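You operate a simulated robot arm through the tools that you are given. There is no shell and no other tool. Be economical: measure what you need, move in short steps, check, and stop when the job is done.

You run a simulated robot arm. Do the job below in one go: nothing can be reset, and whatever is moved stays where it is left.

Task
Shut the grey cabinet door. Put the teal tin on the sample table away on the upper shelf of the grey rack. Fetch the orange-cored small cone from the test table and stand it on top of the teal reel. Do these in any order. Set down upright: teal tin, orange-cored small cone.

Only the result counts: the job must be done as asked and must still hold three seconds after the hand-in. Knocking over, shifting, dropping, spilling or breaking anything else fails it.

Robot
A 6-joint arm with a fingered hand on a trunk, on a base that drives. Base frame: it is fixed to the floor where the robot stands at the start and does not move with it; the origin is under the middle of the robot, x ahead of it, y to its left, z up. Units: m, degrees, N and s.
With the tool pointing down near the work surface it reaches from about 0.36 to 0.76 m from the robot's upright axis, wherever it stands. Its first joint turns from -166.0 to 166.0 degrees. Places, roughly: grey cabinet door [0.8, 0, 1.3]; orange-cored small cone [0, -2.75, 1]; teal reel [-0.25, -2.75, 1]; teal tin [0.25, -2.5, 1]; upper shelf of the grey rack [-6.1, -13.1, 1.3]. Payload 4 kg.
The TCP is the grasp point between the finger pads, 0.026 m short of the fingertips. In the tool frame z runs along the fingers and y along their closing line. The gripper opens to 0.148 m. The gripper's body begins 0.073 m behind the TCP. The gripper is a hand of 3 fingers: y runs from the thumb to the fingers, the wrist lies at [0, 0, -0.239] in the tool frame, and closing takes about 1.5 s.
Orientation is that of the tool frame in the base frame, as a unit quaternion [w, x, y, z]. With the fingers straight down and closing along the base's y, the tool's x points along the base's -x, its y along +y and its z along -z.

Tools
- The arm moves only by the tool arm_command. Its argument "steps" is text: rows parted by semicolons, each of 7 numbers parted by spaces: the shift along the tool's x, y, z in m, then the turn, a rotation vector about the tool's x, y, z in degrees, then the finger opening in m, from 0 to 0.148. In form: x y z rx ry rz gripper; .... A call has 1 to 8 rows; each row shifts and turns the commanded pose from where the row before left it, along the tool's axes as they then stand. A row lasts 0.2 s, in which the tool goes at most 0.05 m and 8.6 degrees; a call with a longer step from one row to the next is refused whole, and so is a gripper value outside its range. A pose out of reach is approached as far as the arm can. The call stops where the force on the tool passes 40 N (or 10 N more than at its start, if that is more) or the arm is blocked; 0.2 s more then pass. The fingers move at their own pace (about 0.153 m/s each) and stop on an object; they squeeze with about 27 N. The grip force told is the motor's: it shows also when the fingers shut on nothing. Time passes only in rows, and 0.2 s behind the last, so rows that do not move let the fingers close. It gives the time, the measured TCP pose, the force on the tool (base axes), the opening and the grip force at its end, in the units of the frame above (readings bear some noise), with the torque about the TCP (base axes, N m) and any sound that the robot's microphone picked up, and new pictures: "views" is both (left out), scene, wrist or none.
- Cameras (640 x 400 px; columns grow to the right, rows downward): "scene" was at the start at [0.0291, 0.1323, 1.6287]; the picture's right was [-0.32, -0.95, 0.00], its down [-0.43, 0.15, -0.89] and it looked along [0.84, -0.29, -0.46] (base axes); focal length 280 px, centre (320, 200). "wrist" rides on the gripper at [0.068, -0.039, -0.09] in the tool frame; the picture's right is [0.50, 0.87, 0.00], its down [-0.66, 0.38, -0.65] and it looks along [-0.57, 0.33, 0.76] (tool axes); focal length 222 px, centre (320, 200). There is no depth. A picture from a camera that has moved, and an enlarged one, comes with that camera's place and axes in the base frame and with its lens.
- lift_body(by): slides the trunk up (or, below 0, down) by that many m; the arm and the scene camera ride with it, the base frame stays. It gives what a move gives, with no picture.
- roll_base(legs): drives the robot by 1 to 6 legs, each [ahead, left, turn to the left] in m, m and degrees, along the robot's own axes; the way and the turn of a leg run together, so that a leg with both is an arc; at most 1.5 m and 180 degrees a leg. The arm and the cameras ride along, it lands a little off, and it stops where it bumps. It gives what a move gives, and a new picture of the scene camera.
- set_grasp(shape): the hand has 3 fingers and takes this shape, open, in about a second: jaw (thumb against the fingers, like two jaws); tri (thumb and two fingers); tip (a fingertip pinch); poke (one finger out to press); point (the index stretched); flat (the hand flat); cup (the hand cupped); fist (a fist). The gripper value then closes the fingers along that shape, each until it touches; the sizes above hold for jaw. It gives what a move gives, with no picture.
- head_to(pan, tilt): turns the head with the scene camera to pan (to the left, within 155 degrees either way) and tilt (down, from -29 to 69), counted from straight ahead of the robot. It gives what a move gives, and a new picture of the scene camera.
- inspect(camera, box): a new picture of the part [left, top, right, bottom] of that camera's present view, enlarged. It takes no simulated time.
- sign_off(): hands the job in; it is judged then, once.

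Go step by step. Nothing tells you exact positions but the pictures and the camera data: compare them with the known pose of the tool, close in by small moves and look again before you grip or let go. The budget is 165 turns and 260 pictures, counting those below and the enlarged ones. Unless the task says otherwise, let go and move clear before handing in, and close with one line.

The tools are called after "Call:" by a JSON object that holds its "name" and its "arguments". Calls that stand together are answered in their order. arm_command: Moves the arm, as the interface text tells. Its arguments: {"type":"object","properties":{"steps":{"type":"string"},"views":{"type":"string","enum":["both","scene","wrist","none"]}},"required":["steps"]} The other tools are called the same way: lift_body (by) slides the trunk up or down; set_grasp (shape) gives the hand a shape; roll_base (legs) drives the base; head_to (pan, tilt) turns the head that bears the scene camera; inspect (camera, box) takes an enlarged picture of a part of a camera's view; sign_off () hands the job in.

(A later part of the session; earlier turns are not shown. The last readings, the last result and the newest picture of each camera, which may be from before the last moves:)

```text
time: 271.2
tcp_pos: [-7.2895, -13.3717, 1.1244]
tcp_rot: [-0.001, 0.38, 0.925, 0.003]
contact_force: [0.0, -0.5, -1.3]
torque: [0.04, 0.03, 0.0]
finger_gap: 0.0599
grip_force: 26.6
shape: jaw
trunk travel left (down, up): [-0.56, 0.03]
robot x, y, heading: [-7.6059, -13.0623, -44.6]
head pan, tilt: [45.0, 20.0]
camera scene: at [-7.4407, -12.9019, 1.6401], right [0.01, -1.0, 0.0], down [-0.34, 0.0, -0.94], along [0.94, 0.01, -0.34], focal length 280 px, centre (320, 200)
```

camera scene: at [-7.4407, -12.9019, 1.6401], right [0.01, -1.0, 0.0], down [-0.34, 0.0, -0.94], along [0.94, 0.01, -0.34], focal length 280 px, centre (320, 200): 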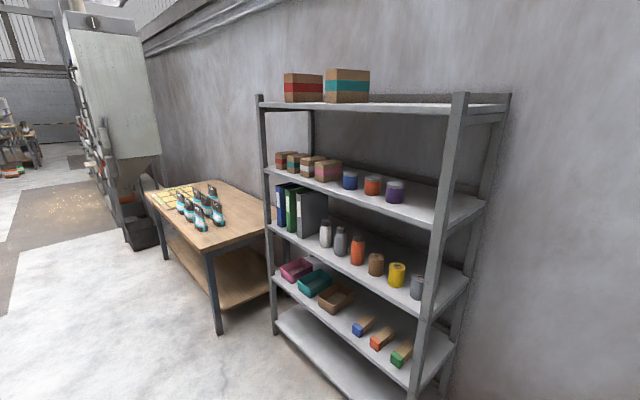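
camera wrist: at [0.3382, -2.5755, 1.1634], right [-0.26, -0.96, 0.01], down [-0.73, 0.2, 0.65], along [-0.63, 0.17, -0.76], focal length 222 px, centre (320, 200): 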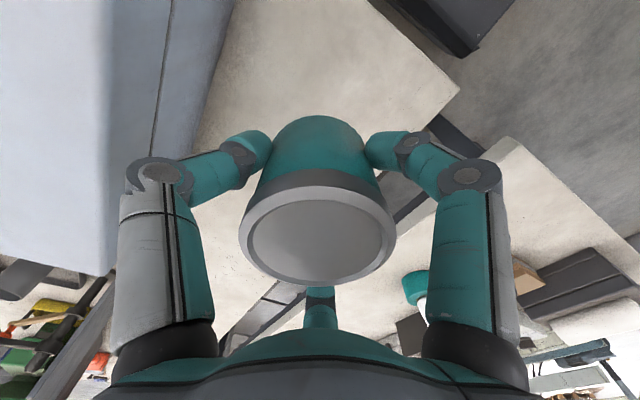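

The upper shelf (z≈1.29, with the blue/orange/purple tins) has a free slot at its right end, but only ≈0.34 m headroom: too low for a vertical hand. I'll set the tin on the free corner of the wooden table beside the rack and regrasp it with a tilted hand. Go there.

Call:
{"name": "roll_base", "arguments": {"legs": [[-0.05, 0.9, -0.4], [0, 0.85, 0]]}}

Call:
{"name": "head_to", "arguments": {"pan": 0, "tilt": 35}}

```text
time: 280.0
tcp_pos: [-6.1034, -12.1004, 1.1243]
tcp_rot: [-0.002, 0.38, 0.925, 0.004]
contact_force: [-1.4, 0.0, -2.1]
torque: [0.02, 0.04, -0.02]
finger_gap: 0.06
grip_force: 27.2
shape: jaw
trunk travel left (down, up): [-0.56, 0.03]
robot x, y, heading: [-6.4201, -11.79, -44.3]
head pan, tilt: [45.0, 20.0]
camera scene: at [-6.2552, -11.6306, 1.6401], right [0.01, -1.0, 0.0], down [-0.34, 0.0, -0.94], along [0.94, 0.01, -0.34], focal length 280 px, centre (320, 200)
```

scene: 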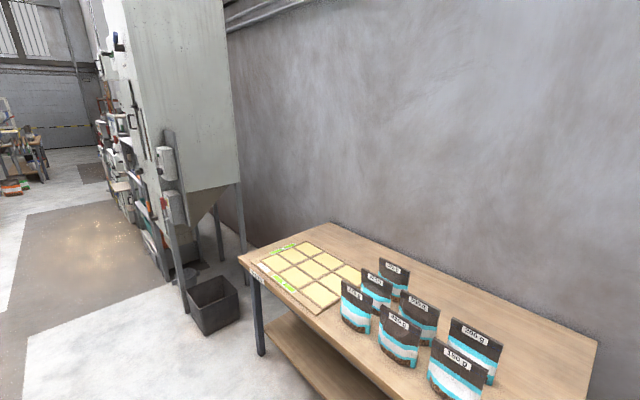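

```text
time: 281.1
tcp_pos: [-6.1026, -12.1001, 1.1237]
tcp_rot: [-0.002, 0.38, 0.925, 0.003]
contact_force: [-0.8, -0.1, -2.1]
torque: [0.01, 0.01, 0.01]
finger_gap: 0.06
grip_force: 27.1
shape: jaw
trunk travel left (down, up): [-0.56, 0.03]
robot x, y, heading: [-6.4223, -11.7905, -44.7]
head pan, tilt: [0.0, 35.0]
camera scene: at [-6.2854, -11.6933, 1.6163], right [-0.7, -0.72, 0.0], down [-0.41, 0.4, -0.82], along [0.59, -0.57, -0.57], focal length 280 px, centre (320, 200)
```

scene: 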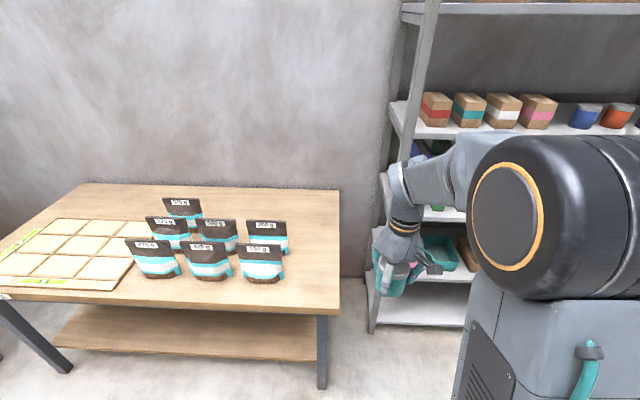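

Free space on the table's right end beside the pouches. I move the tin over it at height and look with the wrist camera.

Call:
{"name": "arm_command", "arguments": {"steps": "0 0.04 0 0 0 0 0; -0.03 0.04 0 0 0 0 0; -0.04 0.04 0 0 0 0 0; -0.04 0.035 0 0 0 0 0; -0.03 0 0 0 0 0 0; -0.03 0 0 0 0 0 0; 0 0 0 0 0 0 0"}}

```text
refused: row 3 steps farther than a row can; nothing moved
```

Call:
{"name": "arm_command", "arguments": {"steps": "0 0.04 0 0 0 0 0; -0.03 0.035 0 0 0 0 0; -0.035 0.033 0 0 0 0 0; -0.035 0.033 0 0 0 0 0; -0.035 0.014 0 0 0 0 0; -0.035 0 0 0 0 0 0; 0 0 0 0 0 0 0"}}

```text
time: 282.7
tcp_pos: [-5.8752, -12.1106, 1.1243]
tcp_rot: [-0.002, 0.38, 0.925, 0.004]
contact_force: [0.2, 0.6, -3.5]
torque: [0.0, 0.01, -0.02]
finger_gap: 0.0599
grip_force: 27.0
shape: jaw
trunk travel left (down, up): [-0.56, 0.03]
robot x, y, heading: [-6.4226, -11.7882, -44.4]
head pan, tilt: [0.0, 35.0]
camera scene: at [-6.2853, -11.6935, 1.6163], right [-0.7, -0.71, 0.0], down [-0.41, 0.4, -0.82], along [0.59, -0.57, -0.57], focal length 280 px, centre (320, 200)
camera wrist: at [-5.9494, -12.0928, 1.2133], right [0.25, 0.97, 0.01], down [0.73, -0.2, 0.65], along [0.63, -0.16, -0.76], focal length 222 px, centre (320, 200)
```

scene: 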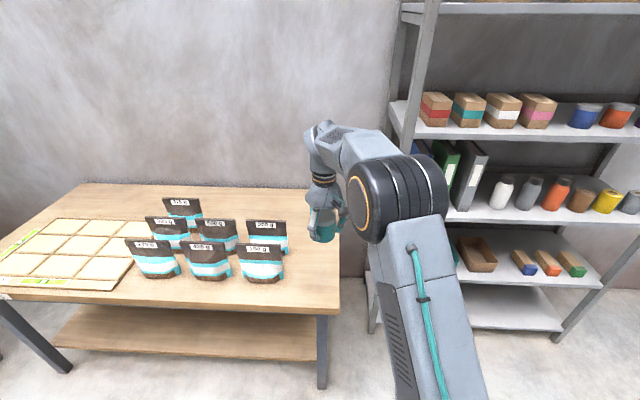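
wrist: 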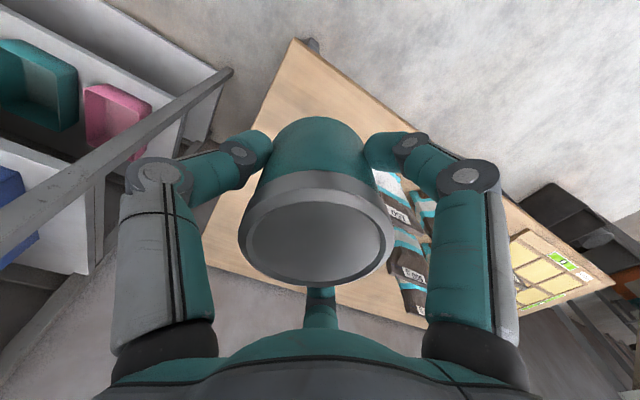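

Table top z≈0.78 with its front-right corner at (-5.92, -12.14). I nudge the base ahead 0.1 m so the tin is about 0.11 m inside the edge, then lower.

Call:
{"name": "roll_base", "arguments": {"legs": [[0.1, 0, 0]]}}

Call:
{"name": "arm_command", "arguments": {"steps": "0 0.02 0.03 0 0 0 0; 0 0 0.05 0 0 0 0; 0 0 0.05 0 0 0 0; 0 0 0.05 0 0 0 0; 0 0 0.05 0 0 0 0; 0 0 0 0 0 0 0"}}

Call:
{"name": "inspect", "arguments": {"camera": "scene", "box": [200, 200, 400, 325]}}

```text
time: 283.9
tcp_pos: [-5.8039, -12.1815, 1.1249]
tcp_rot: [-0.003, 0.38, 0.925, 0.004]
contact_force: [0.5, 0.3, -1.4]
torque: [0.02, -0.01, 0.03]
finger_gap: 0.0599
grip_force: 27.2
shape: jaw
trunk travel left (down, up): [-0.56, 0.03]
robot x, y, heading: [-6.3524, -11.8581, -44.4]
head pan, tilt: [0.0, 35.0]
camera scene: at [-6.2138, -11.7633, 1.6162], right [-0.7, -0.71, 0.0], down [-0.41, 0.4, -0.82], along [0.59, -0.57, -0.57], focal length 280 px, centre (320, 200)
```

scene: 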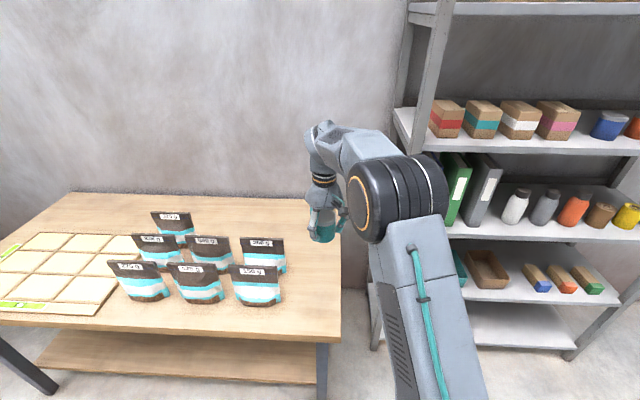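

```text
time: 285.3
tcp_pos: [-5.7889, -12.1636, 0.8938]
tcp_rot: [-0.001, 0.379, 0.925, 0.003]
contact_force: [0.1, -0.5, -2.9]
torque: [0.01, 0.03, 0.01]
finger_gap: 0.0597
grip_force: 26.6
shape: jaw
trunk travel left (down, up): [-0.56, 0.03]
robot x, y, heading: [-6.3518, -11.8597, -44.3]
head pan, tilt: [0.0, 35.0]
camera scene: at [-6.2142, -11.7629, 1.6163], right [-0.7, -0.71, 0.0], down [-0.41, 0.4, -0.82], along [0.59, -0.57, -0.57], focal length 280 px, centre (320, 200)
camera wrist: at [-5.8647, -12.1443, 0.9823], right [0.25, 0.97, 0.01], down [0.73, -0.2, 0.65], along [0.63, -0.16, -0.76], focal length 222 px, centre (320, 200)
```

scene: 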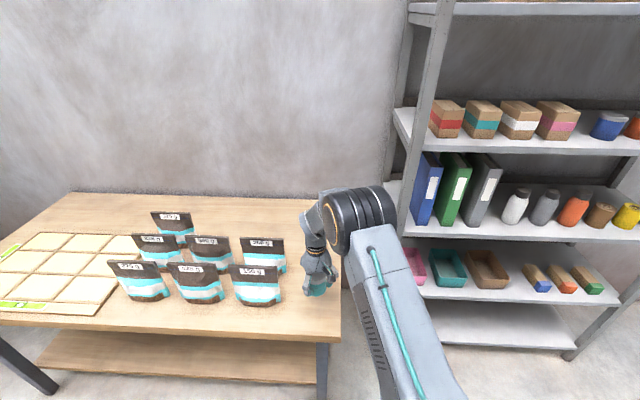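
wrist: 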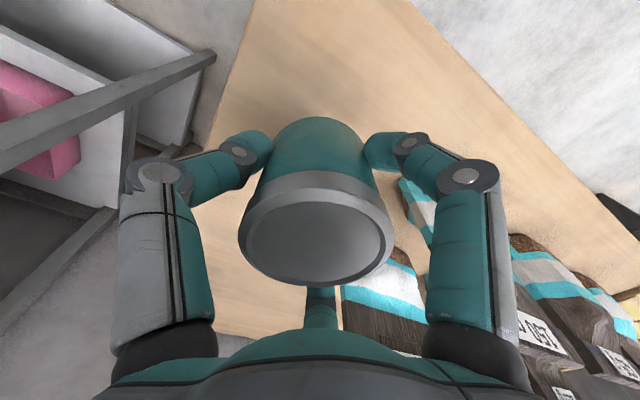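

```text
3.20 times, centred on (300, 262) of scene
camera zoom: at [-6.2142, -11.7629, 1.6163], right [-0.7, -0.71, 0.0], down [-0.41, 0.4, -0.82], along [0.59, -0.57, -0.57], focal length 897 px, centre (384, 0)
```

zoom: 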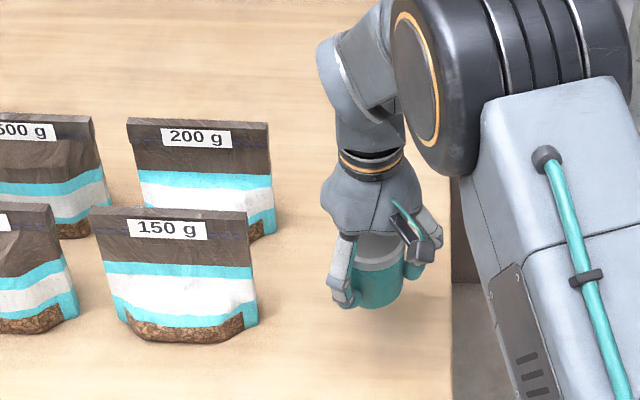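

Good spot with clear margins. Lower further, gently near contact.

Call:
{"name": "arm_command", "arguments": {"steps": "0 0 0.03 0 0 0 0; 0 0 0.02 0 0 0 0; 0 0 0.005 0 0 0 0; 0 0 0.004 0 0 0 0; 0 0 0 0 0 0 0", "views": "wrist"}}

Call:
{"name": "inspect", "arguments": {"camera": "scene", "box": [260, 225, 360, 325]}}

```text
time: 286.5
tcp_pos: [-5.7907, -12.1644, 0.8344]
tcp_rot: [-0.002, 0.379, 0.925, 0.004]
contact_force: [-0.4, -0.1, -2.7]
torque: [-0.01, -0.01, 0.0]
finger_gap: 0.0599
grip_force: 27.0
shape: jaw
trunk travel left (down, up): [-0.56, 0.03]
robot x, y, heading: [-6.3493, -11.8606, -44.5]
head pan, tilt: [0.0, 35.0]
camera wrist: at [-5.8651, -12.145, 0.9238], right [0.25, 0.97, 0.01], down [0.73, -0.2, 0.65], along [0.63, -0.16, -0.76], focal length 222 px, centre (320, 200)
```

wrist: 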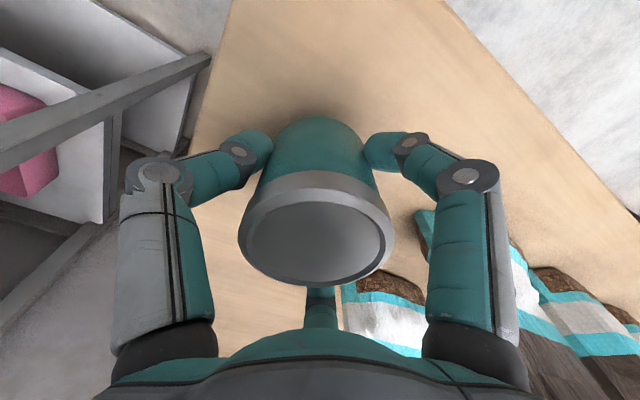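

```text
4.00 times, centred on (310, 275) of scene
camera zoom: at [-6.2144, -11.7628, 1.6163], right [-0.7, -0.71, 0.0], down [-0.41, 0.4, -0.82], along [0.59, -0.57, -0.57], focal length 1121 px, centre (360, -100)
```

zoom: 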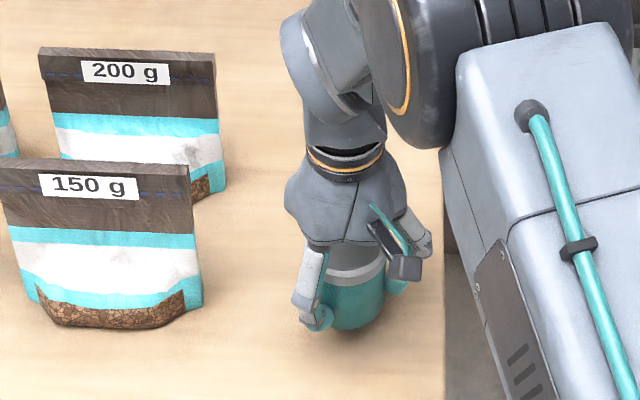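

Call:
{"name": "arm_command", "arguments": {"steps": "0 0 0.003 0 0 0 0; 0 0 0.003 0 0 0 0; 0 0 0 0 0 0 0", "views": "none"}}

Call:
{"name": "arm_command", "arguments": {"steps": "0 0 0.003 0 0 0 0; 0 0 0 0 0 0 0", "views": "none"}}

```text
time: 287.3
tcp_pos: [-5.7908, -12.1635, 0.829]
tcp_rot: [-0.001, 0.379, 0.925, 0.003]
contact_force: [0.1, 0.3, -1.8]
torque: [0.01, 0.03, 0.01]
finger_gap: 0.0599
grip_force: 27.1
shape: jaw
trunk travel left (down, up): [-0.56, 0.03]
robot x, y, heading: [-6.3467, -11.8602, -44.4]
head pan, tilt: [0.0, 35.0]
```

```text
time: 287.9
tcp_pos: [-5.7912, -12.1625, 0.8255]
tcp_rot: [-0.001, 0.379, 0.925, 0.004]
contact_force: [-1.2, 0.7, -1.6]
torque: [0.0, 0.01, 0.01]
finger_gap: 0.0599
grip_force: 27.0
shape: jaw
trunk travel left (down, up): [-0.56, 0.03]
robot x, y, heading: [-6.3491, -11.8596, -44.3]
head pan, tilt: [0.0, 35.0]
```

Call:
{"name": "arm_command", "arguments": {"steps": "0 0 0.002 0 0 0 0; 0 0 0.002 0 0 0 0; 0 0 0 0 0 0 0", "views": "none"}}

Call:
{"name": "arm_command", "arguments": {"steps": "0 0 0.002 0 0 0 0; 0 0 0.001 0 0 0 0; 0 0 0 0 0 0 0", "views": "none"}}

Call:
{"name": "inspect", "arguments": {"camera": "scene", "box": [285, 255, 345, 315]}}

```text
time: 288.7
tcp_pos: [-5.7905, -12.1636, 0.8221]
tcp_rot: [-0.001, 0.379, 0.925, 0.003]
contact_force: [0.1, 0.2, -1.7]
torque: [0.06, 0.01, 0.02]
finger_gap: 0.0598
grip_force: 27.3
shape: jaw
trunk travel left (down, up): [-0.56, 0.03]
robot x, y, heading: [-6.3465, -11.8579, -44.6]
head pan, tilt: [0.0, 35.0]
```

```text
time: 289.5
tcp_pos: [-5.7917, -12.1638, 0.8199]
tcp_rot: [-0.001, 0.38, 0.925, 0.003]
contact_force: [0.5, 0.4, -2.3]
torque: [0.0, 0.01, 0.01]
finger_gap: 0.0598
grip_force: 27.1
shape: jaw
trunk travel left (down, up): [-0.56, 0.03]
robot x, y, heading: [-6.349, -11.8611, -44.4]
head pan, tilt: [0.0, 35.0]
```

```text
6.67 times, centred on (315, 285) of scene
camera zoom: at [-6.2144, -11.7627, 1.6163], right [-0.7, -0.71, 0.0], down [-0.41, 0.4, -0.82], along [0.59, -0.57, -0.57], focal length 1868 px, centre (353, -367)
```

zoom: 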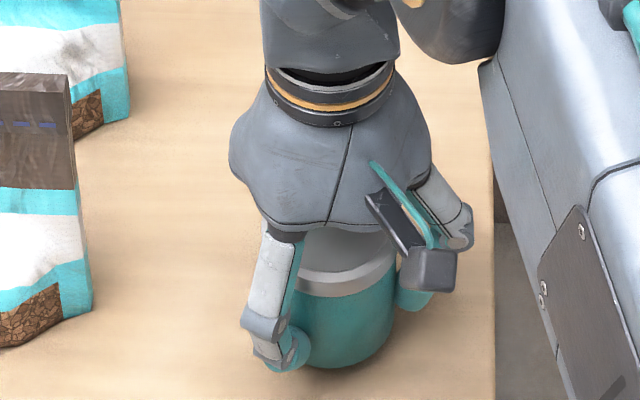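

Call:
{"name": "arm_command", "arguments": {"steps": "0 0 0.003 0 0 0 0; 0 0 0 0 0 0 0", "views": "none"}}

Call:
{"name": "arm_command", "arguments": {"steps": "0 0 0.003 0 0 0 0; 0 0 0 0 0 0 0", "views": "none"}}

Call:
{"name": "arm_command", "arguments": {"steps": "0 0 0.003 0 0 0 0; 0 0 0 0 0 0 0", "views": "none"}}

```text
time: 290.1
tcp_pos: [-5.7897, -12.1638, 0.8173]
tcp_rot: [-0.002, 0.38, 0.925, 0.003]
contact_force: [0.8, -0.7, -2.3]
torque: [0.06, -0.01, -0.02]
finger_gap: 0.0598
grip_force: 26.9
shape: jaw
trunk travel left (down, up): [-0.56, 0.03]
robot x, y, heading: [-6.3503, -11.8578, -44.4]
head pan, tilt: [0.0, 35.0]
```

```text
time: 290.7
tcp_pos: [-5.7899, -12.1645, 0.8131]
tcp_rot: [-0.001, 0.379, 0.925, 0.003]
contact_force: [0.1, 0.0, -2.3]
torque: [-0.01, 0.02, 0.0]
finger_gap: 0.0599
grip_force: 27.2
shape: jaw
trunk travel left (down, up): [-0.56, 0.03]
robot x, y, heading: [-6.3512, -11.8603, -44.6]
head pan, tilt: [0.0, 35.0]
```

```text
time: 291.3
tcp_pos: [-5.7891, -12.1636, 0.8098]
tcp_rot: [-0.002, 0.379, 0.925, 0.002]
contact_force: [0.1, 0.1, -2.0]
torque: [0.02, 0.04, 0.01]
finger_gap: 0.0598
grip_force: 27.3
shape: jaw
trunk travel left (down, up): [-0.56, 0.03]
robot x, y, heading: [-6.3495, -11.8592, -44.3]
head pan, tilt: [0.0, 35.0]
```

Call:
{"name": "arm_command", "arguments": {"steps": "0 0 0.004 0 0 0 0; 0 0 0 0 0 0 0", "views": "none"}}

Call:
{"name": "arm_command", "arguments": {"steps": "0 0 0.004 0 0 0 0; 0 0 0 0 0 0 0", "views": "none"}}

Call:
{"name": "inspect", "arguments": {"camera": "scene", "box": [285, 255, 345, 315]}}

```text
time: 291.9
tcp_pos: [-5.7909, -12.1648, 0.806]
tcp_rot: [-0.002, 0.379, 0.925, 0.004]
contact_force: [-0.2, -0.2, -2.2]
torque: [0.0, 0.0, -0.01]
finger_gap: 0.0597
grip_force: 26.8
shape: jaw
trunk travel left (down, up): [-0.56, 0.03]
robot x, y, heading: [-6.3488, -11.8586, -44.5]
head pan, tilt: [0.0, 35.0]
```

```text
time: 292.5
tcp_pos: [-5.791, -12.1643, 0.8036]
tcp_rot: [-0.001, 0.379, 0.925, 0.004]
contact_force: [0.1, 0.2, -1.9]
torque: [0.02, 0.02, -0.01]
finger_gap: 0.0599
grip_force: 26.9
shape: jaw
trunk travel left (down, up): [-0.56, 0.03]
robot x, y, heading: [-6.3486, -11.8585, -44.5]
head pan, tilt: [0.0, 35.0]
```

```text
6.67 times, centred on (315, 285) of scene
camera zoom: at [-6.2145, -11.7627, 1.6163], right [-0.7, -0.71, 0.0], down [-0.41, 0.4, -0.82], along [0.59, -0.57, -0.57], focal length 1868 px, centre (353, -367)
```

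zoom: 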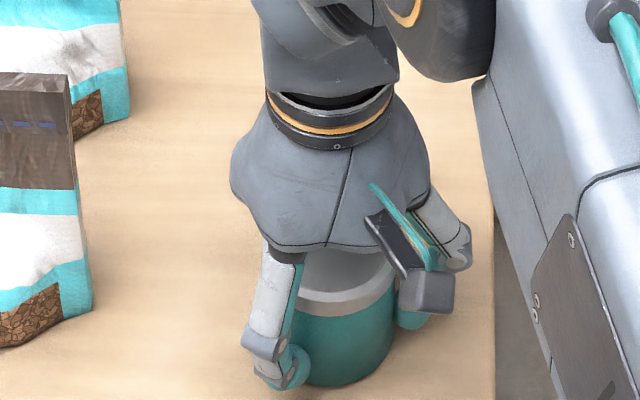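

Call:
{"name": "arm_command", "arguments": {"steps": "0 0 0.004 0 0 0 0; 0 0 0 0 0 0 0", "views": "none"}}

Call:
{"name": "arm_command", "arguments": {"steps": "0 0 0.004 0 0 0 0; 0 0 0 0 0 0 0", "views": "none"}}

Call:
{"name": "arm_command", "arguments": {"steps": "0 0 0.004 0 0 0 0; 0 0 0 0 0 0 0", "views": "wrist"}}

```text
time: 293.1
tcp_pos: [-5.7906, -12.1644, 0.8013]
tcp_rot: [0.001, 0.379, 0.925, 0.004]
contact_force: [-0.7, -1.5, 21.9]
torque: [-0.13, 0.09, 0.01]
finger_gap: 0.0602
grip_force: 26.5
shape: jaw
trunk travel left (down, up): [-0.56, 0.03]
robot x, y, heading: [-6.3489, -11.858, -44.4]
head pan, tilt: [0.0, 35.0]
```

```text
time: 293.5
tcp_pos: [-5.7885, -12.1648, 0.8011]
tcp_rot: [0.003, 0.38, 0.925, 0.004]
contact_force: [-7.3, 2.7, 24.2]
torque: [-0.07, 0.3, -0.17]
finger_gap: 0.0621
grip_force: 26.6
shape: jaw
trunk travel left (down, up): [-0.56, 0.03]
robot x, y, heading: [-6.3483, -11.8556, -44.5]
head pan, tilt: [0.0, 35.0]
stopped in row 2: the force on the tool passed its limit at 41 N (the readings are from after the stop); the commanded pose is now the measured one
```

```text
time: 293.9
tcp_pos: [-5.7877, -12.1644, 0.8005]
tcp_rot: [0.005, 0.381, 0.925, 0.003]
contact_force: [-7.2, 3.3, 25.1]
torque: [-0.07, 0.37, -0.12]
finger_gap: 0.0623
grip_force: 27.2
shape: jaw
trunk travel left (down, up): [-0.56, 0.03]
robot x, y, heading: [-6.354, -11.8564, -44.3]
head pan, tilt: [0.0, 35.0]
stopped in row 1: the force on the tool passed its limit at 42 N (the readings are from after the stop); the commanded pose is now the measured one
camera wrist: at [-5.8634, -12.1458, 0.8886], right [0.25, 0.97, 0.01], down [0.72, -0.19, 0.66], along [0.64, -0.16, -0.75], focal length 222 px, centre (320, 200)
```

wrist: 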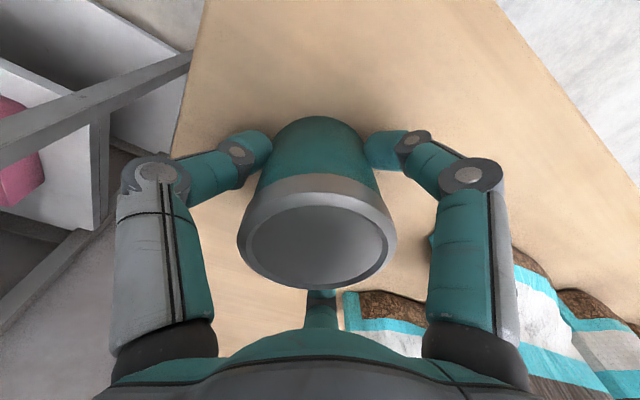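

The tin is seated on the table (contact at TCP z≈0.802). Relieve the pressure slightly and open.

Call:
{"name": "arm_command", "arguments": {"steps": "0 0 -0.002 0 0 0 0; 0 0 0 0 0 0 0.065; 0 0 0 0 0 0 0.08; 0 0 0 0 0 0 0.095; 0 0 0 0 0 0 0.095", "views": "wrist"}}

```text
time: 295.1
tcp_pos: [-5.7869, -12.1655, 0.7985]
tcp_rot: [0.003, 0.379, 0.925, 0.004]
contact_force: [0.3, 0.7, 0.1]
torque: [-0.03, 0.0, 0.03]
finger_gap: 0.0944
grip_force: 0.0
shape: jaw
trunk travel left (down, up): [-0.56, 0.03]
robot x, y, heading: [-6.3508, -11.8586, -44.3]
head pan, tilt: [0.0, 35.0]
camera wrist: at [-5.8622, -12.1466, 0.8875], right [0.25, 0.97, 0.01], down [0.73, -0.19, 0.66], along [0.64, -0.16, -0.75], focal length 222 px, centre (320, 200)
```

wrist: 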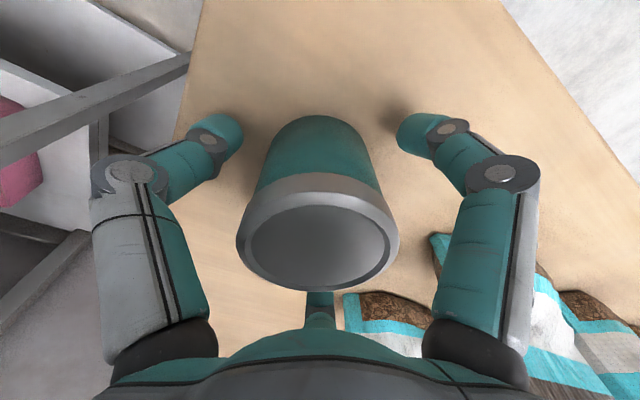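

Released; the tin stands on the table. The three fingers close as a triangle, unsuited to a sideways hold, so I'll rise clear and look at the "tip" pinch shape.

Call:
{"name": "arm_command", "arguments": {"steps": "0 0 -0.02 0 0 0 0.1; 0 0 -0.04 0 0 0 0.115; 0 0 -0.05 0 0 0 0.115; 0 0 -0.05 0 0 0 0.115; 0.04 0 -0.02 0 0 0 0.115; 0.04 0 0 0 0 0 0.115", "views": "none"}}

Call:
{"name": "set_grasp", "arguments": {"shape": "tip"}}

Call:
{"name": "arm_command", "arguments": {"steps": "0 0 0 0 0 0 0.1; 0 0 0 0 0 0 0.1; 0 0 0 0 0 0 0.1", "views": "both"}}

Call:
{"name": "inspect", "arguments": {"camera": "scene", "box": [240, 180, 400, 300]}}

```text
time: 296.5
tcp_pos: [-5.8497, -12.1109, 0.9793]
tcp_rot: [0.003, 0.379, 0.925, 0.004]
contact_force: [1.4, -0.4, -0.4]
torque: [-0.03, -0.02, -0.01]
finger_gap: 0.1147
grip_force: 0.1
shape: jaw
trunk travel left (down, up): [-0.56, 0.03]
robot x, y, heading: [-6.3475, -11.861, -44.3]
head pan, tilt: [0.0, 35.0]
```

```text
time: 297.4
tcp_pos: [-5.8502, -12.1114, 0.9797]
tcp_rot: [0.004, 0.379, 0.925, 0.003]
contact_force: [-0.4, 0.1, -0.5]
torque: [0.01, 0.01, -0.03]
finger_gap: 0.1479
grip_force: 0.1
shape: tip
trunk travel left (down, up): [-0.56, 0.03]
robot x, y, heading: [-6.3521, -11.8613, -44.5]
head pan, tilt: [0.0, 35.0]
```

```text
time: 298.2
tcp_pos: [-5.8489, -12.1124, 0.9797]
tcp_rot: [0.003, 0.38, 0.925, 0.003]
contact_force: [0.3, -0.3, 0.4]
torque: [0.0, 0.03, -0.01]
finger_gap: 0.1004
grip_force: 0.1
shape: tip
trunk travel left (down, up): [-0.56, 0.03]
robot x, y, heading: [-6.3502, -11.8602, -44.1]
head pan, tilt: [0.0, 35.0]
camera scene: at [-6.2148, -11.7626, 1.6163], right [-0.7, -0.71, 0.0], down [-0.41, 0.4, -0.82], along [0.59, -0.57, -0.57], focal length 280 px, centre (320, 200)
camera wrist: at [-5.9241, -12.0926, 1.0683], right [0.25, 0.97, 0.01], down [0.73, -0.19, 0.66], along [0.64, -0.16, -0.75], focal length 222 px, centre (320, 200)
```

scene: 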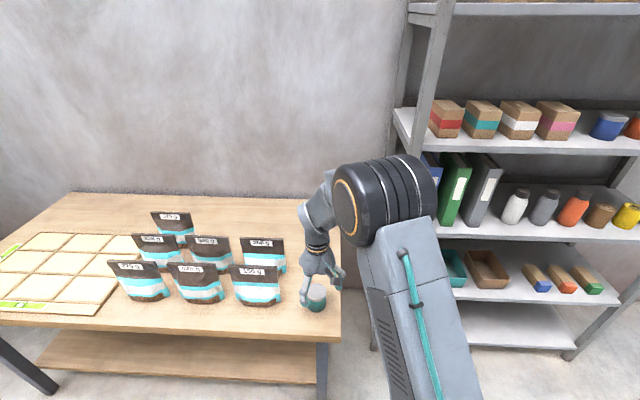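
wrist: 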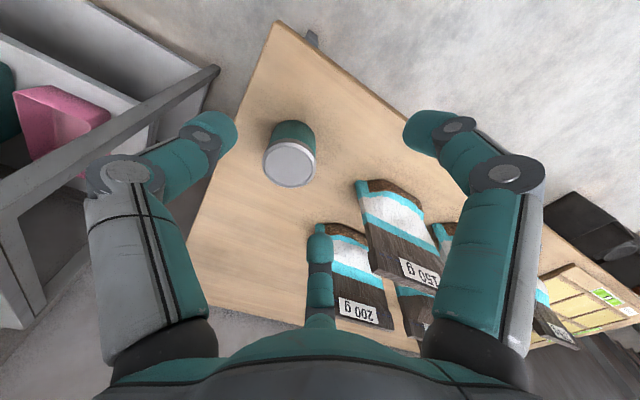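

```text
3.33 times, centred on (320, 240) of scene
camera zoom: at [-6.2148, -11.7626, 1.6163], right [-0.7, -0.71, 0.0], down [-0.41, 0.4, -0.82], along [0.59, -0.57, -0.57], focal length 934 px, centre (320, 67)
```

zoom: 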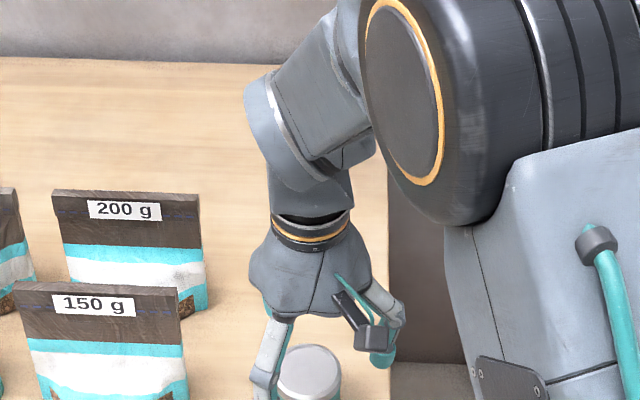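

Call:
{"name": "arm_command", "arguments": {"steps": "0 0 0 0 0 0 0.05; 0 0 0 0 0 0 0.05; 0 0 0 0 0 0 0.05; 0 0 0 0 0 0 0.05", "views": "wrist"}}

Call:
{"name": "set_grasp", "arguments": {"shape": "jaw"}}

Call:
{"name": "arm_command", "arguments": {"steps": "0 0 0 0 0 0 0.05; 0 0 0 0 0 0 0.05; 0 0 0 0 0 0 0.05; 0 0 0 0 0 0 0.05", "views": "wrist"}}

```text
time: 299.2
tcp_pos: [-5.8493, -12.1119, 0.9793]
tcp_rot: [0.004, 0.379, 0.925, 0.004]
contact_force: [-1.5, 0.4, 0.0]
torque: [-0.02, 0.0, 0.01]
finger_gap: 0.0506
grip_force: 0.1
shape: tip
trunk travel left (down, up): [-0.56, 0.03]
robot x, y, heading: [-6.3474, -11.8615, -44.6]
head pan, tilt: [0.0, 35.0]
camera wrist: at [-5.9241, -12.0926, 1.0683], right [0.25, 0.97, 0.01], down [0.73, -0.19, 0.66], along [0.64, -0.16, -0.75], focal length 222 px, centre (320, 200)
```

wrist: 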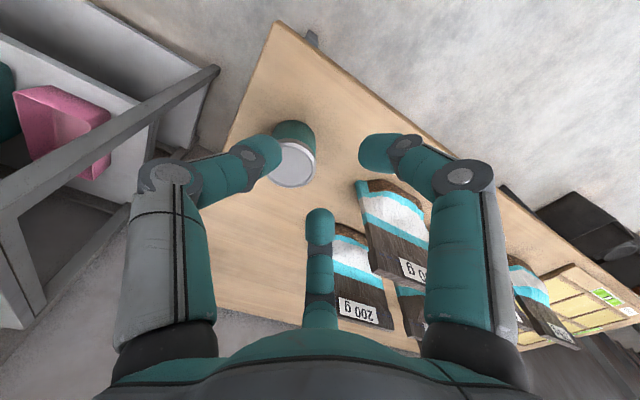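

```text
time: 300.1
tcp_pos: [-5.8488, -12.1118, 0.9794]
tcp_rot: [0.003, 0.38, 0.925, 0.003]
contact_force: [-0.3, 0.4, -0.4]
torque: [-0.03, 0.04, -0.03]
finger_gap: 0.1476
grip_force: 0.0
shape: jaw
trunk travel left (down, up): [-0.56, 0.03]
robot x, y, heading: [-6.3509, -11.8567, -44.1]
head pan, tilt: [0.0, 35.0]
```

```text
time: 301.1
tcp_pos: [-5.8493, -12.1123, 0.9794]
tcp_rot: [0.004, 0.379, 0.925, 0.003]
contact_force: [-0.9, 0.4, 0.0]
torque: [0.01, 0.0, -0.01]
finger_gap: 0.0502
grip_force: 0.0
shape: jaw
trunk travel left (down, up): [-0.56, 0.03]
robot x, y, heading: [-6.3491, -11.8561, -44.5]
head pan, tilt: [0.0, 35.0]
camera wrist: at [-5.9241, -12.0926, 1.0682], right [0.25, 0.97, 0.01], down [0.73, -0.19, 0.66], along [0.64, -0.16, -0.75], focal length 222 px, centre (320, 200)
```

wrist: 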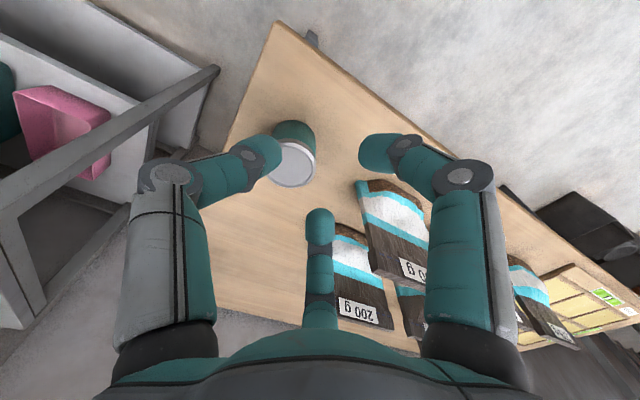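

All shapes close as the same triangle, so I'll use a modest 35° forward tilt with jaw. Tilt now, above and short of the tin.

Call:
{"name": "arm_command", "arguments": {"steps": "0 0 0 0 -7 0 0.085; 0 0 0 0 -7 0 0.085; 0 0 0 0 -7 0 0.085; 0 0 0 0 -7 0 0.085; 0 0 0 0 -7 0 0.085; 0 0 0 0 0 0 0.085", "views": "wrist"}}

Call:
{"name": "inspect", "arguments": {"camera": "scene", "box": [240, 200, 400, 320]}}

```text
time: 302.5
tcp_pos: [-5.8512, -12.1154, 0.9788]
tcp_rot: [0.229, 0.371, 0.894, -0.106]
contact_force: [-0.4, 0.0, 0.4]
torque: [0.02, 0.0, 0.02]
finger_gap: 0.0845
grip_force: 0.0
shape: jaw
out of reach, approached as far as the arm can: row 4, 5
trunk travel left (down, up): [-0.56, 0.03]
robot x, y, heading: [-6.3514, -11.8585, -44.5]
head pan, tilt: [0.0, 35.0]
camera wrist: at [-5.9494, -12.0693, 1.0241], right [0.31, 0.92, -0.26], down [0.46, 0.1, 0.88], along [0.83, -0.39, -0.39], focal length 222 px, centre (320, 200)
```

wrist: 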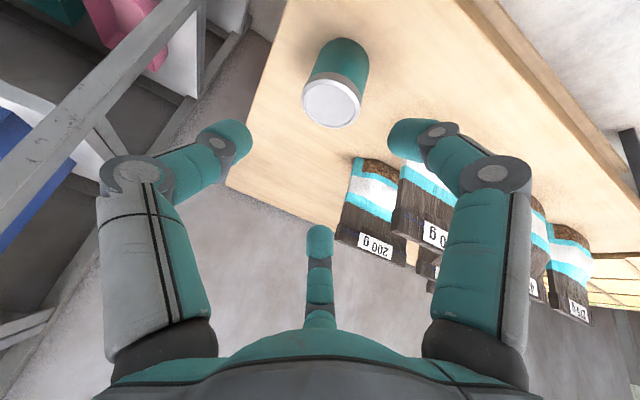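

```text
3.33 times, centred on (320, 260) of scene
camera zoom: at [-6.2148, -11.7625, 1.6163], right [-0.7, -0.71, 0.0], down [-0.41, 0.4, -0.82], along [0.59, -0.57, -0.57], focal length 934 px, centre (320, 0)
```

zoom: 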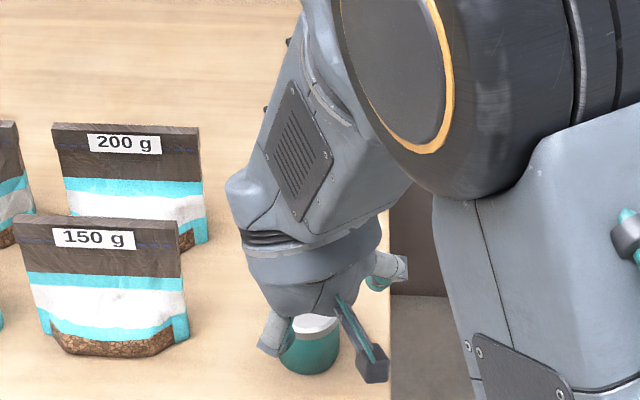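

Wrist got too close to the robot. I back the base 0.1 m and finish the tilt while moving forward.

Call:
{"name": "roll_base", "arguments": {"legs": [[-0.1, 0, 0]]}}

Call:
{"name": "arm_command", "arguments": {"steps": "-0.035 0 0.02 0 0 0 0.085; -0.035 0 0.02 0 -3 0 0.085; 0 0 0 0 -3 0 0.085; 0 0 0 0 0 0 0.085", "views": "wrist"}}

Call:
{"name": "inspect", "arguments": {"camera": "scene", "box": [240, 180, 400, 300]}}

```text
time: 303.7
tcp_pos: [-5.9226, -12.0481, 0.9791]
tcp_rot: [0.23, 0.372, 0.893, -0.106]
contact_force: [-0.1, -0.4, 0.4]
torque: [0.02, -0.02, 0.02]
finger_gap: 0.0846
grip_force: 0.0
shape: jaw
trunk travel left (down, up): [-0.56, 0.03]
robot x, y, heading: [-6.425, -11.7899, -44.4]
head pan, tilt: [0.0, 35.0]
camera scene: at [-6.2858, -11.6931, 1.6163], right [-0.7, -0.71, 0.0], down [-0.41, 0.4, -0.82], along [0.58, -0.57, -0.57], focal length 280 px, centre (320, 200)
```

scene: 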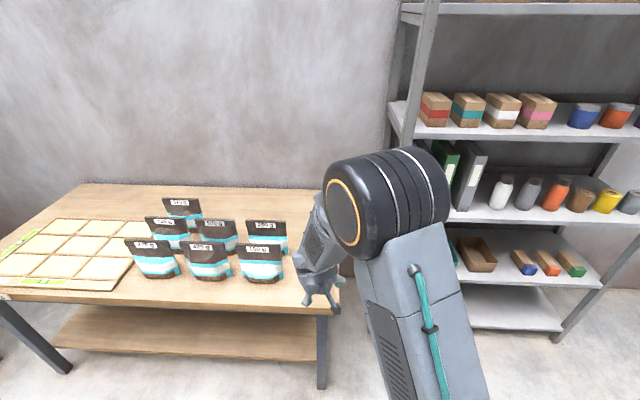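

```text
time: 304.7
tcp_pos: [-5.865, -12.1063, 0.9802]
tcp_rot: [0.276, 0.365, 0.88, -0.125]
contact_force: [-0.6, 0.1, -0.6]
torque: [-0.02, 0.01, 0.03]
finger_gap: 0.0847
grip_force: 0.0
shape: jaw
trunk travel left (down, up): [-0.56, 0.03]
robot x, y, heading: [-6.4184, -11.7888, -44.2]
head pan, tilt: [0.0, 35.0]
camera wrist: at [-5.9668, -12.0558, 1.0135], right [0.33, 0.89, -0.3], down [0.39, 0.17, 0.91], along [0.86, -0.41, -0.3], focal length 222 px, centre (320, 200)
```

wrist: 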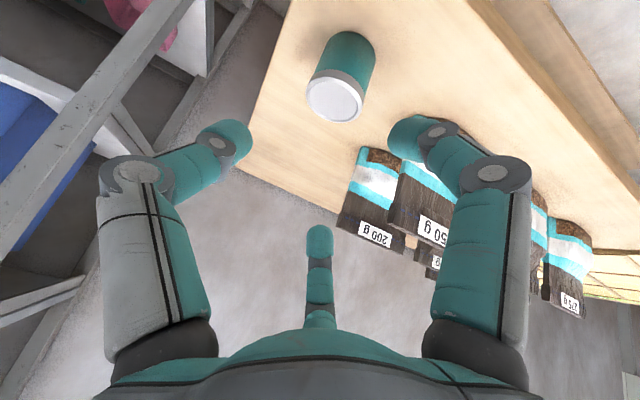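

```text
3.33 times, centred on (320, 240) of scene
camera zoom: at [-6.2854, -11.6934, 1.6163], right [-0.7, -0.71, 0.0], down [-0.41, 0.4, -0.82], along [0.58, -0.57, -0.57], focal length 934 px, centre (320, 67)
```

zoom: 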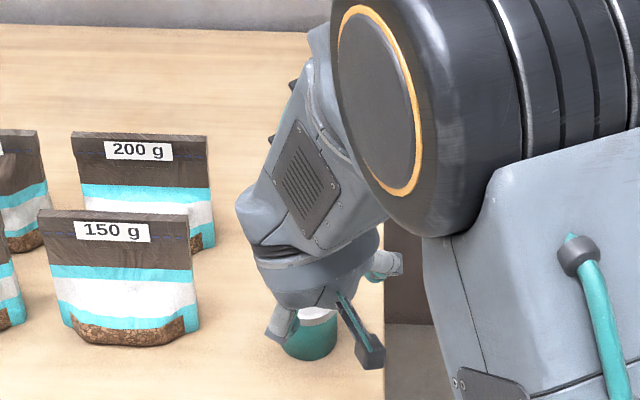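

Tilt is 35°. I move onto the approach line of the tin.

Call:
{"name": "arm_command", "arguments": {"steps": "0.0116 0.006 0.043 0 0 0 0.085; 0.0116 0.0055 0.043 0 0 0 0.085; 0 0 0 0 0 0 0.085", "views": "wrist"}}

Call:
{"name": "inspect", "arguments": {"camera": "scene", "box": [240, 220, 400, 340]}}

```text
time: 305.5
tcp_pos: [-5.8357, -12.1201, 0.8962]
tcp_rot: [0.277, 0.365, 0.88, -0.125]
contact_force: [0.0, 0.0, 0.0]
torque: [-0.01, 0.03, 0.04]
finger_gap: 0.0844
grip_force: 0.2
shape: jaw
trunk travel left (down, up): [-0.56, 0.03]
robot x, y, heading: [-6.4182, -11.7909, -44.6]
head pan, tilt: [0.0, 35.0]
camera wrist: at [-5.9372, -12.0707, 0.9297], right [0.33, 0.89, -0.3], down [0.39, 0.16, 0.91], along [0.86, -0.42, -0.3], focal length 222 px, centre (320, 200)
```

wrist: 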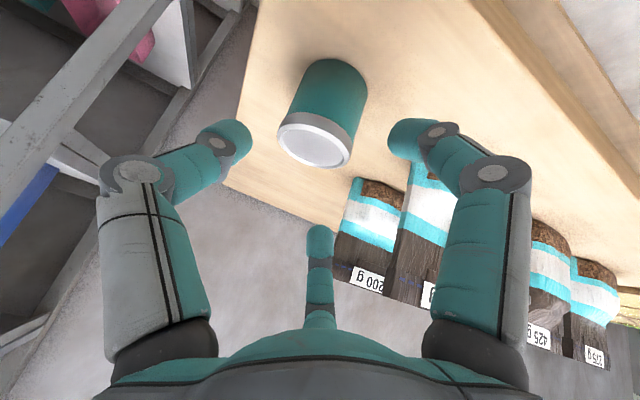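

```text
3.33 times, centred on (320, 280) of scene
camera zoom: at [-6.2851, -11.6936, 1.6163], right [-0.7, -0.71, 0.0], down [-0.41, 0.4, -0.82], along [0.58, -0.57, -0.57], focal length 934 px, centre (320, -67)
```

zoom: 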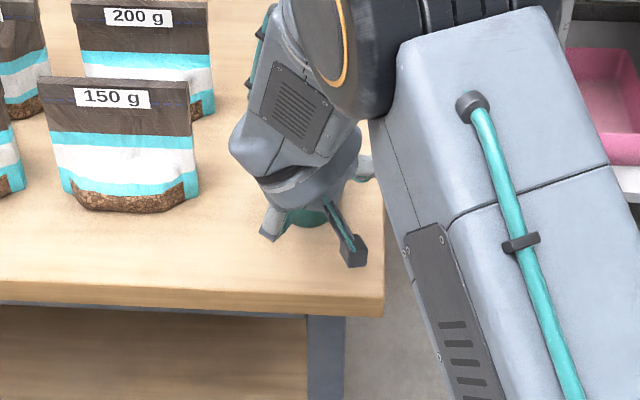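

A tilted triangle grip would twist the tin, so a better idea: hold it vertically again and tilt the hand only ~25° at the shelf, letting the tin rock upright on release from a few mm. I go back to vertical above the tin.

Call:
{"name": "arm_command", "arguments": {"steps": "0 0 -0.04 0 0 0 0.11; 0 0 -0.04 0 0 0 0.11; 0 0 0 0 7 0 0.11; 0 0 0 0 7 0 0.11; 0 0 0 0 7 0 0.11; 0 0 0 0 7 0 0.11; 0 0 0 0 7.3 0 0.11; 0 0 0 0 0 0 0.11", "views": "wrist"}}

```text
time: 307.3
tcp_pos: [-5.8707, -12.0906, 0.9615]
tcp_rot: [0.025, 0.392, 0.919, -0.031]
contact_force: [-0.9, 0.1, 1.1]
torque: [0.01, 0.01, 0.01]
finger_gap: 0.1096
grip_force: 0.0
shape: jaw
out of reach, approached as far as the arm can: row 4
trunk travel left (down, up): [-0.56, 0.03]
robot x, y, heading: [-6.4214, -11.7941, -44.4]
head pan, tilt: [0.0, 35.0]
camera wrist: at [-5.946, -12.0623, 1.0461], right [0.28, 0.96, -0.07], down [0.71, -0.16, 0.68], along [0.64, -0.24, -0.73], focal length 222 px, centre (320, 200)
```

wrist: 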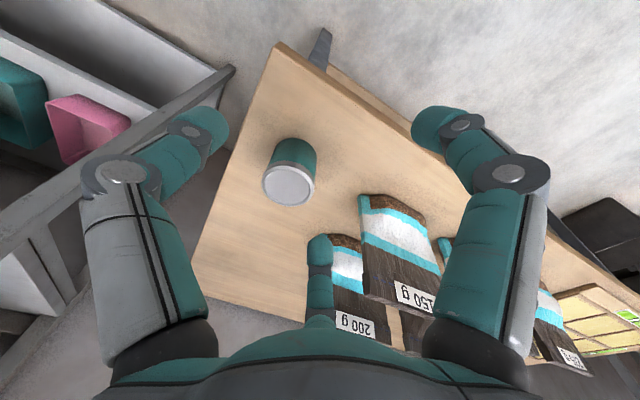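

Call:
{"name": "arm_command", "arguments": {"steps": "0 0 0 -2.2 4 0 0.11; 0 0 0 0 0 0 0.11", "views": "none"}}

```text
time: 307.9
tcp_pos: [-5.8704, -12.089, 0.9612]
tcp_rot: [0.001, 0.392, 0.92, 0.001]
contact_force: [-0.7, 0.5, -0.1]
torque: [0.0, 0.02, -0.02]
finger_gap: 0.1097
grip_force: 0.0
shape: jaw
trunk travel left (down, up): [-0.56, 0.03]
robot x, y, heading: [-6.4191, -11.7907, -44.4]
head pan, tilt: [0.0, 35.0]
```

Call:
{"name": "arm_command", "arguments": {"steps": "-0.037 0.002 0 0 0 0 0.11; -0.037 0.002 0 0 0 0 0.11; -0.0355 0.0017 0 0 0 0 0.11; 0 0 0.04 0 0 0 0.11; 0 0 0 0 0 0 0.11", "views": "wrist"}}

```text
time: 309.1
tcp_pos: [-5.7898, -12.1683, 0.9204]
tcp_rot: [0.0, 0.392, 0.92, 0.0]
contact_force: [0.2, 0.0, -0.2]
torque: [0.01, 0.03, 0.03]
finger_gap: 0.11
grip_force: 0.0
shape: jaw
trunk travel left (down, up): [-0.56, 0.03]
robot x, y, heading: [-6.419, -11.7873, -44.4]
head pan, tilt: [0.0, 35.0]
camera wrist: at [-5.8648, -12.1465, 1.0088], right [0.28, 0.96, 0.0], down [0.73, -0.21, 0.65], along [0.63, -0.18, -0.76], focal length 222 px, centre (320, 200)
```

wrist: 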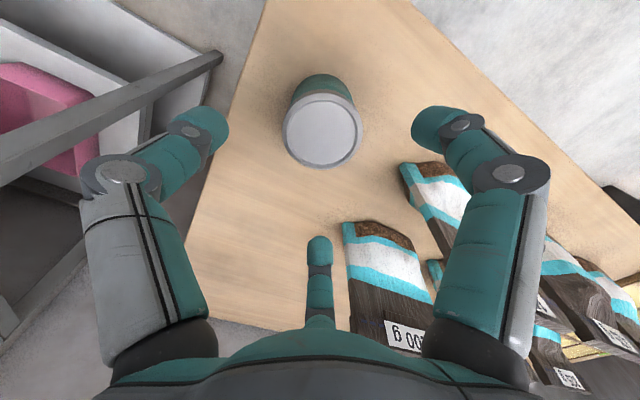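

Aligned. Descend and grip.

Call:
{"name": "arm_command", "arguments": {"steps": "0 0 0.04 0 0 0 0.11; 0 0 0.04 0 0 0 0.11; 0 0 0.034 0 0 0 0.11; 0 0 0 0 0 0 0.08; 0 0 0 0 0 0 0.04; 0 0 0 0 0 0 0; 0 0 0 0 0 0 0; 0 0 0 0 0 0 0", "views": "wrist"}}

```text
time: 310.9
tcp_pos: [-5.7908, -12.1678, 0.8059]
tcp_rot: [0.0, 0.391, 0.92, 0.0]
contact_force: [-0.5, 0.5, -0.4]
torque: [0.0, 0.0, 0.04]
finger_gap: 0.0597
grip_force: 26.8
shape: jaw
trunk travel left (down, up): [-0.56, 0.03]
robot x, y, heading: [-6.4211, -11.7866, -44.5]
head pan, tilt: [0.0, 35.0]
camera wrist: at [-5.865, -12.1455, 0.8955], right [0.28, 0.96, 0.0], down [0.73, -0.21, 0.65], along [0.63, -0.18, -0.76], focal length 222 px, centre (320, 200)
```

wrist: 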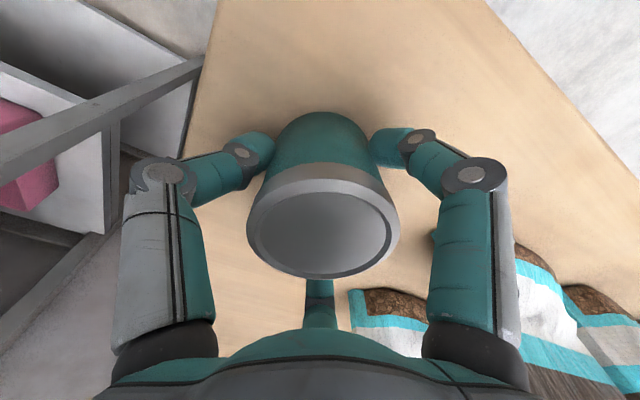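

Gripped. Lift, retract, back off, and move along to the rack's right end.

Call:
{"name": "arm_command", "arguments": {"steps": "0 0 -0.03 0 0 0 0; 0 0 -0.05 0 0 0 0; 0 0 -0.05 0 0 0 0; 0 0 -0.05 0 0 0 0; 0.035 -0.03 -0.01 0 0 0 0; 0.04 -0.03 0 0 0 0 0; 0.04 -0.03 0 0 0 0 0; 0.04 -0.03 0 0 0 0 0", "views": "wrist"}}

Call:
{"name": "roll_base", "arguments": {"legs": [[-0.15, 0, 0], [0, -1.05, -0.4]]}}

Call:
{"name": "head_to", "arguments": {"pan": 0, "tilt": 15}}

```text
time: 312.7
tcp_pos: [-5.9844, -12.1374, 0.9994]
tcp_rot: [0.002, 0.391, 0.92, 0.001]
contact_force: [-0.3, -0.7, -1.4]
torque: [-0.03, -0.03, 0.02]
finger_gap: 0.0591
grip_force: 27.1
shape: jaw
trunk travel left (down, up): [-0.56, 0.03]
robot x, y, heading: [-6.4239, -11.7912, -44.2]
head pan, tilt: [0.0, 35.0]
camera wrist: at [-6.0586, -12.1155, 1.0884], right [0.28, 0.96, 0.0], down [0.73, -0.21, 0.66], along [0.63, -0.18, -0.76], focal length 222 px, centre (320, 200)
```

wrist: 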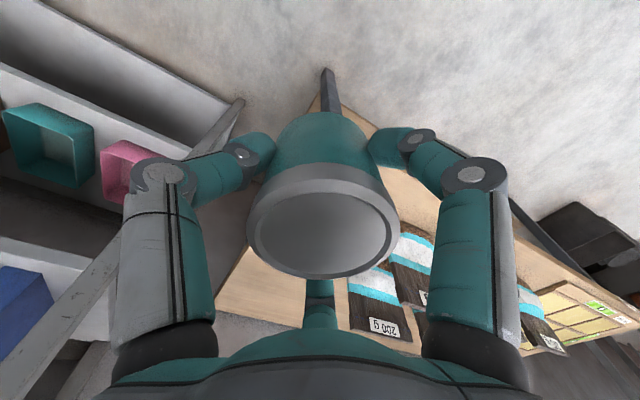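

```text
time: 319.0
tcp_pos: [-6.8286, -12.7786, 1.0]
tcp_rot: [0.001, 0.394, 0.919, 0.0]
contact_force: [-0.1, 0.5, -1.8]
torque: [0.02, -0.05, -0.01]
finger_gap: 0.0591
grip_force: 27.3
shape: jaw
trunk travel left (down, up): [-0.56, 0.03]
robot x, y, heading: [-7.2645, -12.4253, -45.0]
head pan, tilt: [0.0, 35.0]
camera scene: at [-7.127, -12.333, 1.6163], right [-0.71, -0.71, 0.0], down [-0.41, 0.41, -0.82], along [0.58, -0.58, -0.57], focal length 280 px, centre (320, 200)
```

scene: 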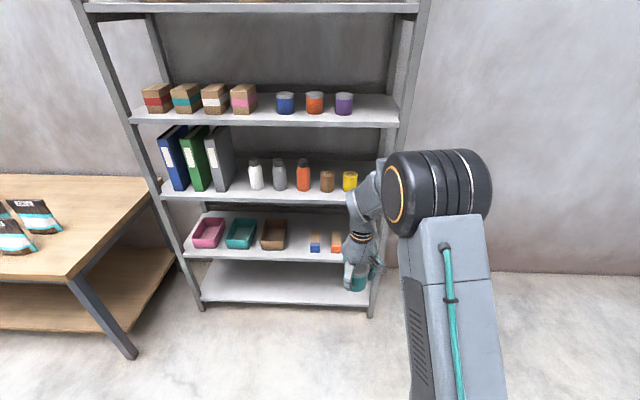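

```text
time: 319.9
tcp_pos: [-6.8286, -12.7796, 0.9991]
tcp_rot: [-0.001, 0.395, 0.919, -0.001]
contact_force: [-0.9, 0.0, -2.2]
torque: [0.0, 0.0, 0.02]
finger_gap: 0.0593
grip_force: 26.7
shape: jaw
trunk travel left (down, up): [-0.56, 0.03]
robot x, y, heading: [-7.2615, -12.4282, -45.1]
head pan, tilt: [0.0, 15.0]
camera scene: at [-7.1231, -12.3368, 1.6482], right [-0.71, -0.71, 0.0], down [-0.18, 0.18, -0.97], along [0.68, -0.68, -0.26], focal length 280 px, centre (320, 200)
```

scene: 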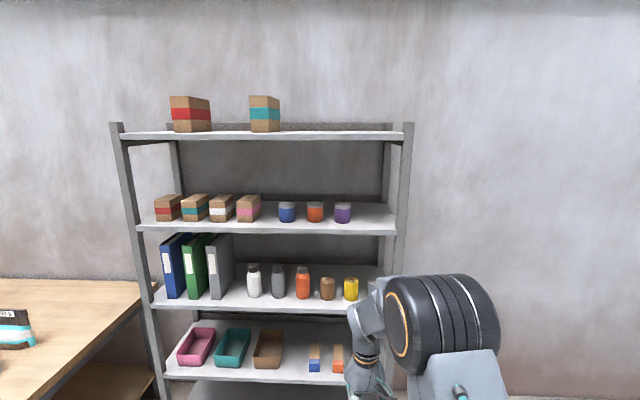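

Clear front view: upper shelf top z≈1.255, headroom ≈0.34 m, free slot right of the purple tin about 0.155 m wide. I raise the trunk and the tin, then tilt the hand 25°.

Call:
{"name": "lift_body", "arguments": {"by": 0.03}}

Call:
{"name": "arm_command", "arguments": {"steps": "0 -0.02 -0.045 0 0 0 0; 0 -0.02 -0.045 0 0 0 0; 0 -0.02 -0.045 0 0 0 0; 0 -0.02 -0.045 0 0 0 0; 0 -0.01 -0.045 0 0 0 0; 0 0 -0.045 0 0 0 0; 0 0 -0.045 0 0 0 0; 0 0 0 0 0 -1.4 0", "views": "scene"}}

```text
time: 320.6
tcp_pos: [-6.8289, -12.7786, 1.029]
tcp_rot: [0.0, 0.395, 0.919, 0.001]
contact_force: [0.5, -0.1, -2.2]
torque: [0.02, 0.0, 0.01]
finger_gap: 0.0589
grip_force: 26.8
shape: jaw
trunk travel left (down, up): [-0.59, 0.0]
robot x, y, heading: [-7.2605, -12.4275, -45.1]
head pan, tilt: [0.0, 15.0]
```

```text
time: 322.4
tcp_pos: [-6.8943, -12.8391, 1.3462]
tcp_rot: [0.0, 0.384, 0.923, 0.0]
contact_force: [0.2, 0.0, -2.3]
torque: [0.01, 0.0, 0.05]
finger_gap: 0.0592
grip_force: 26.5
shape: jaw
trunk travel left (down, up): [-0.59, 0.0]
robot x, y, heading: [-7.2599, -12.4282, -44.9]
head pan, tilt: [0.0, 15.0]
camera scene: at [-7.1232, -12.3367, 1.6783], right [-0.71, -0.71, 0.0], down [-0.18, 0.18, -0.97], along [0.68, -0.68, -0.26], focal length 280 px, centre (320, 200)
```

scene: 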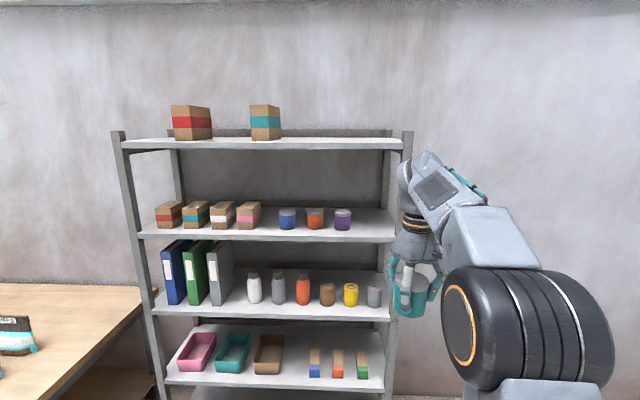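

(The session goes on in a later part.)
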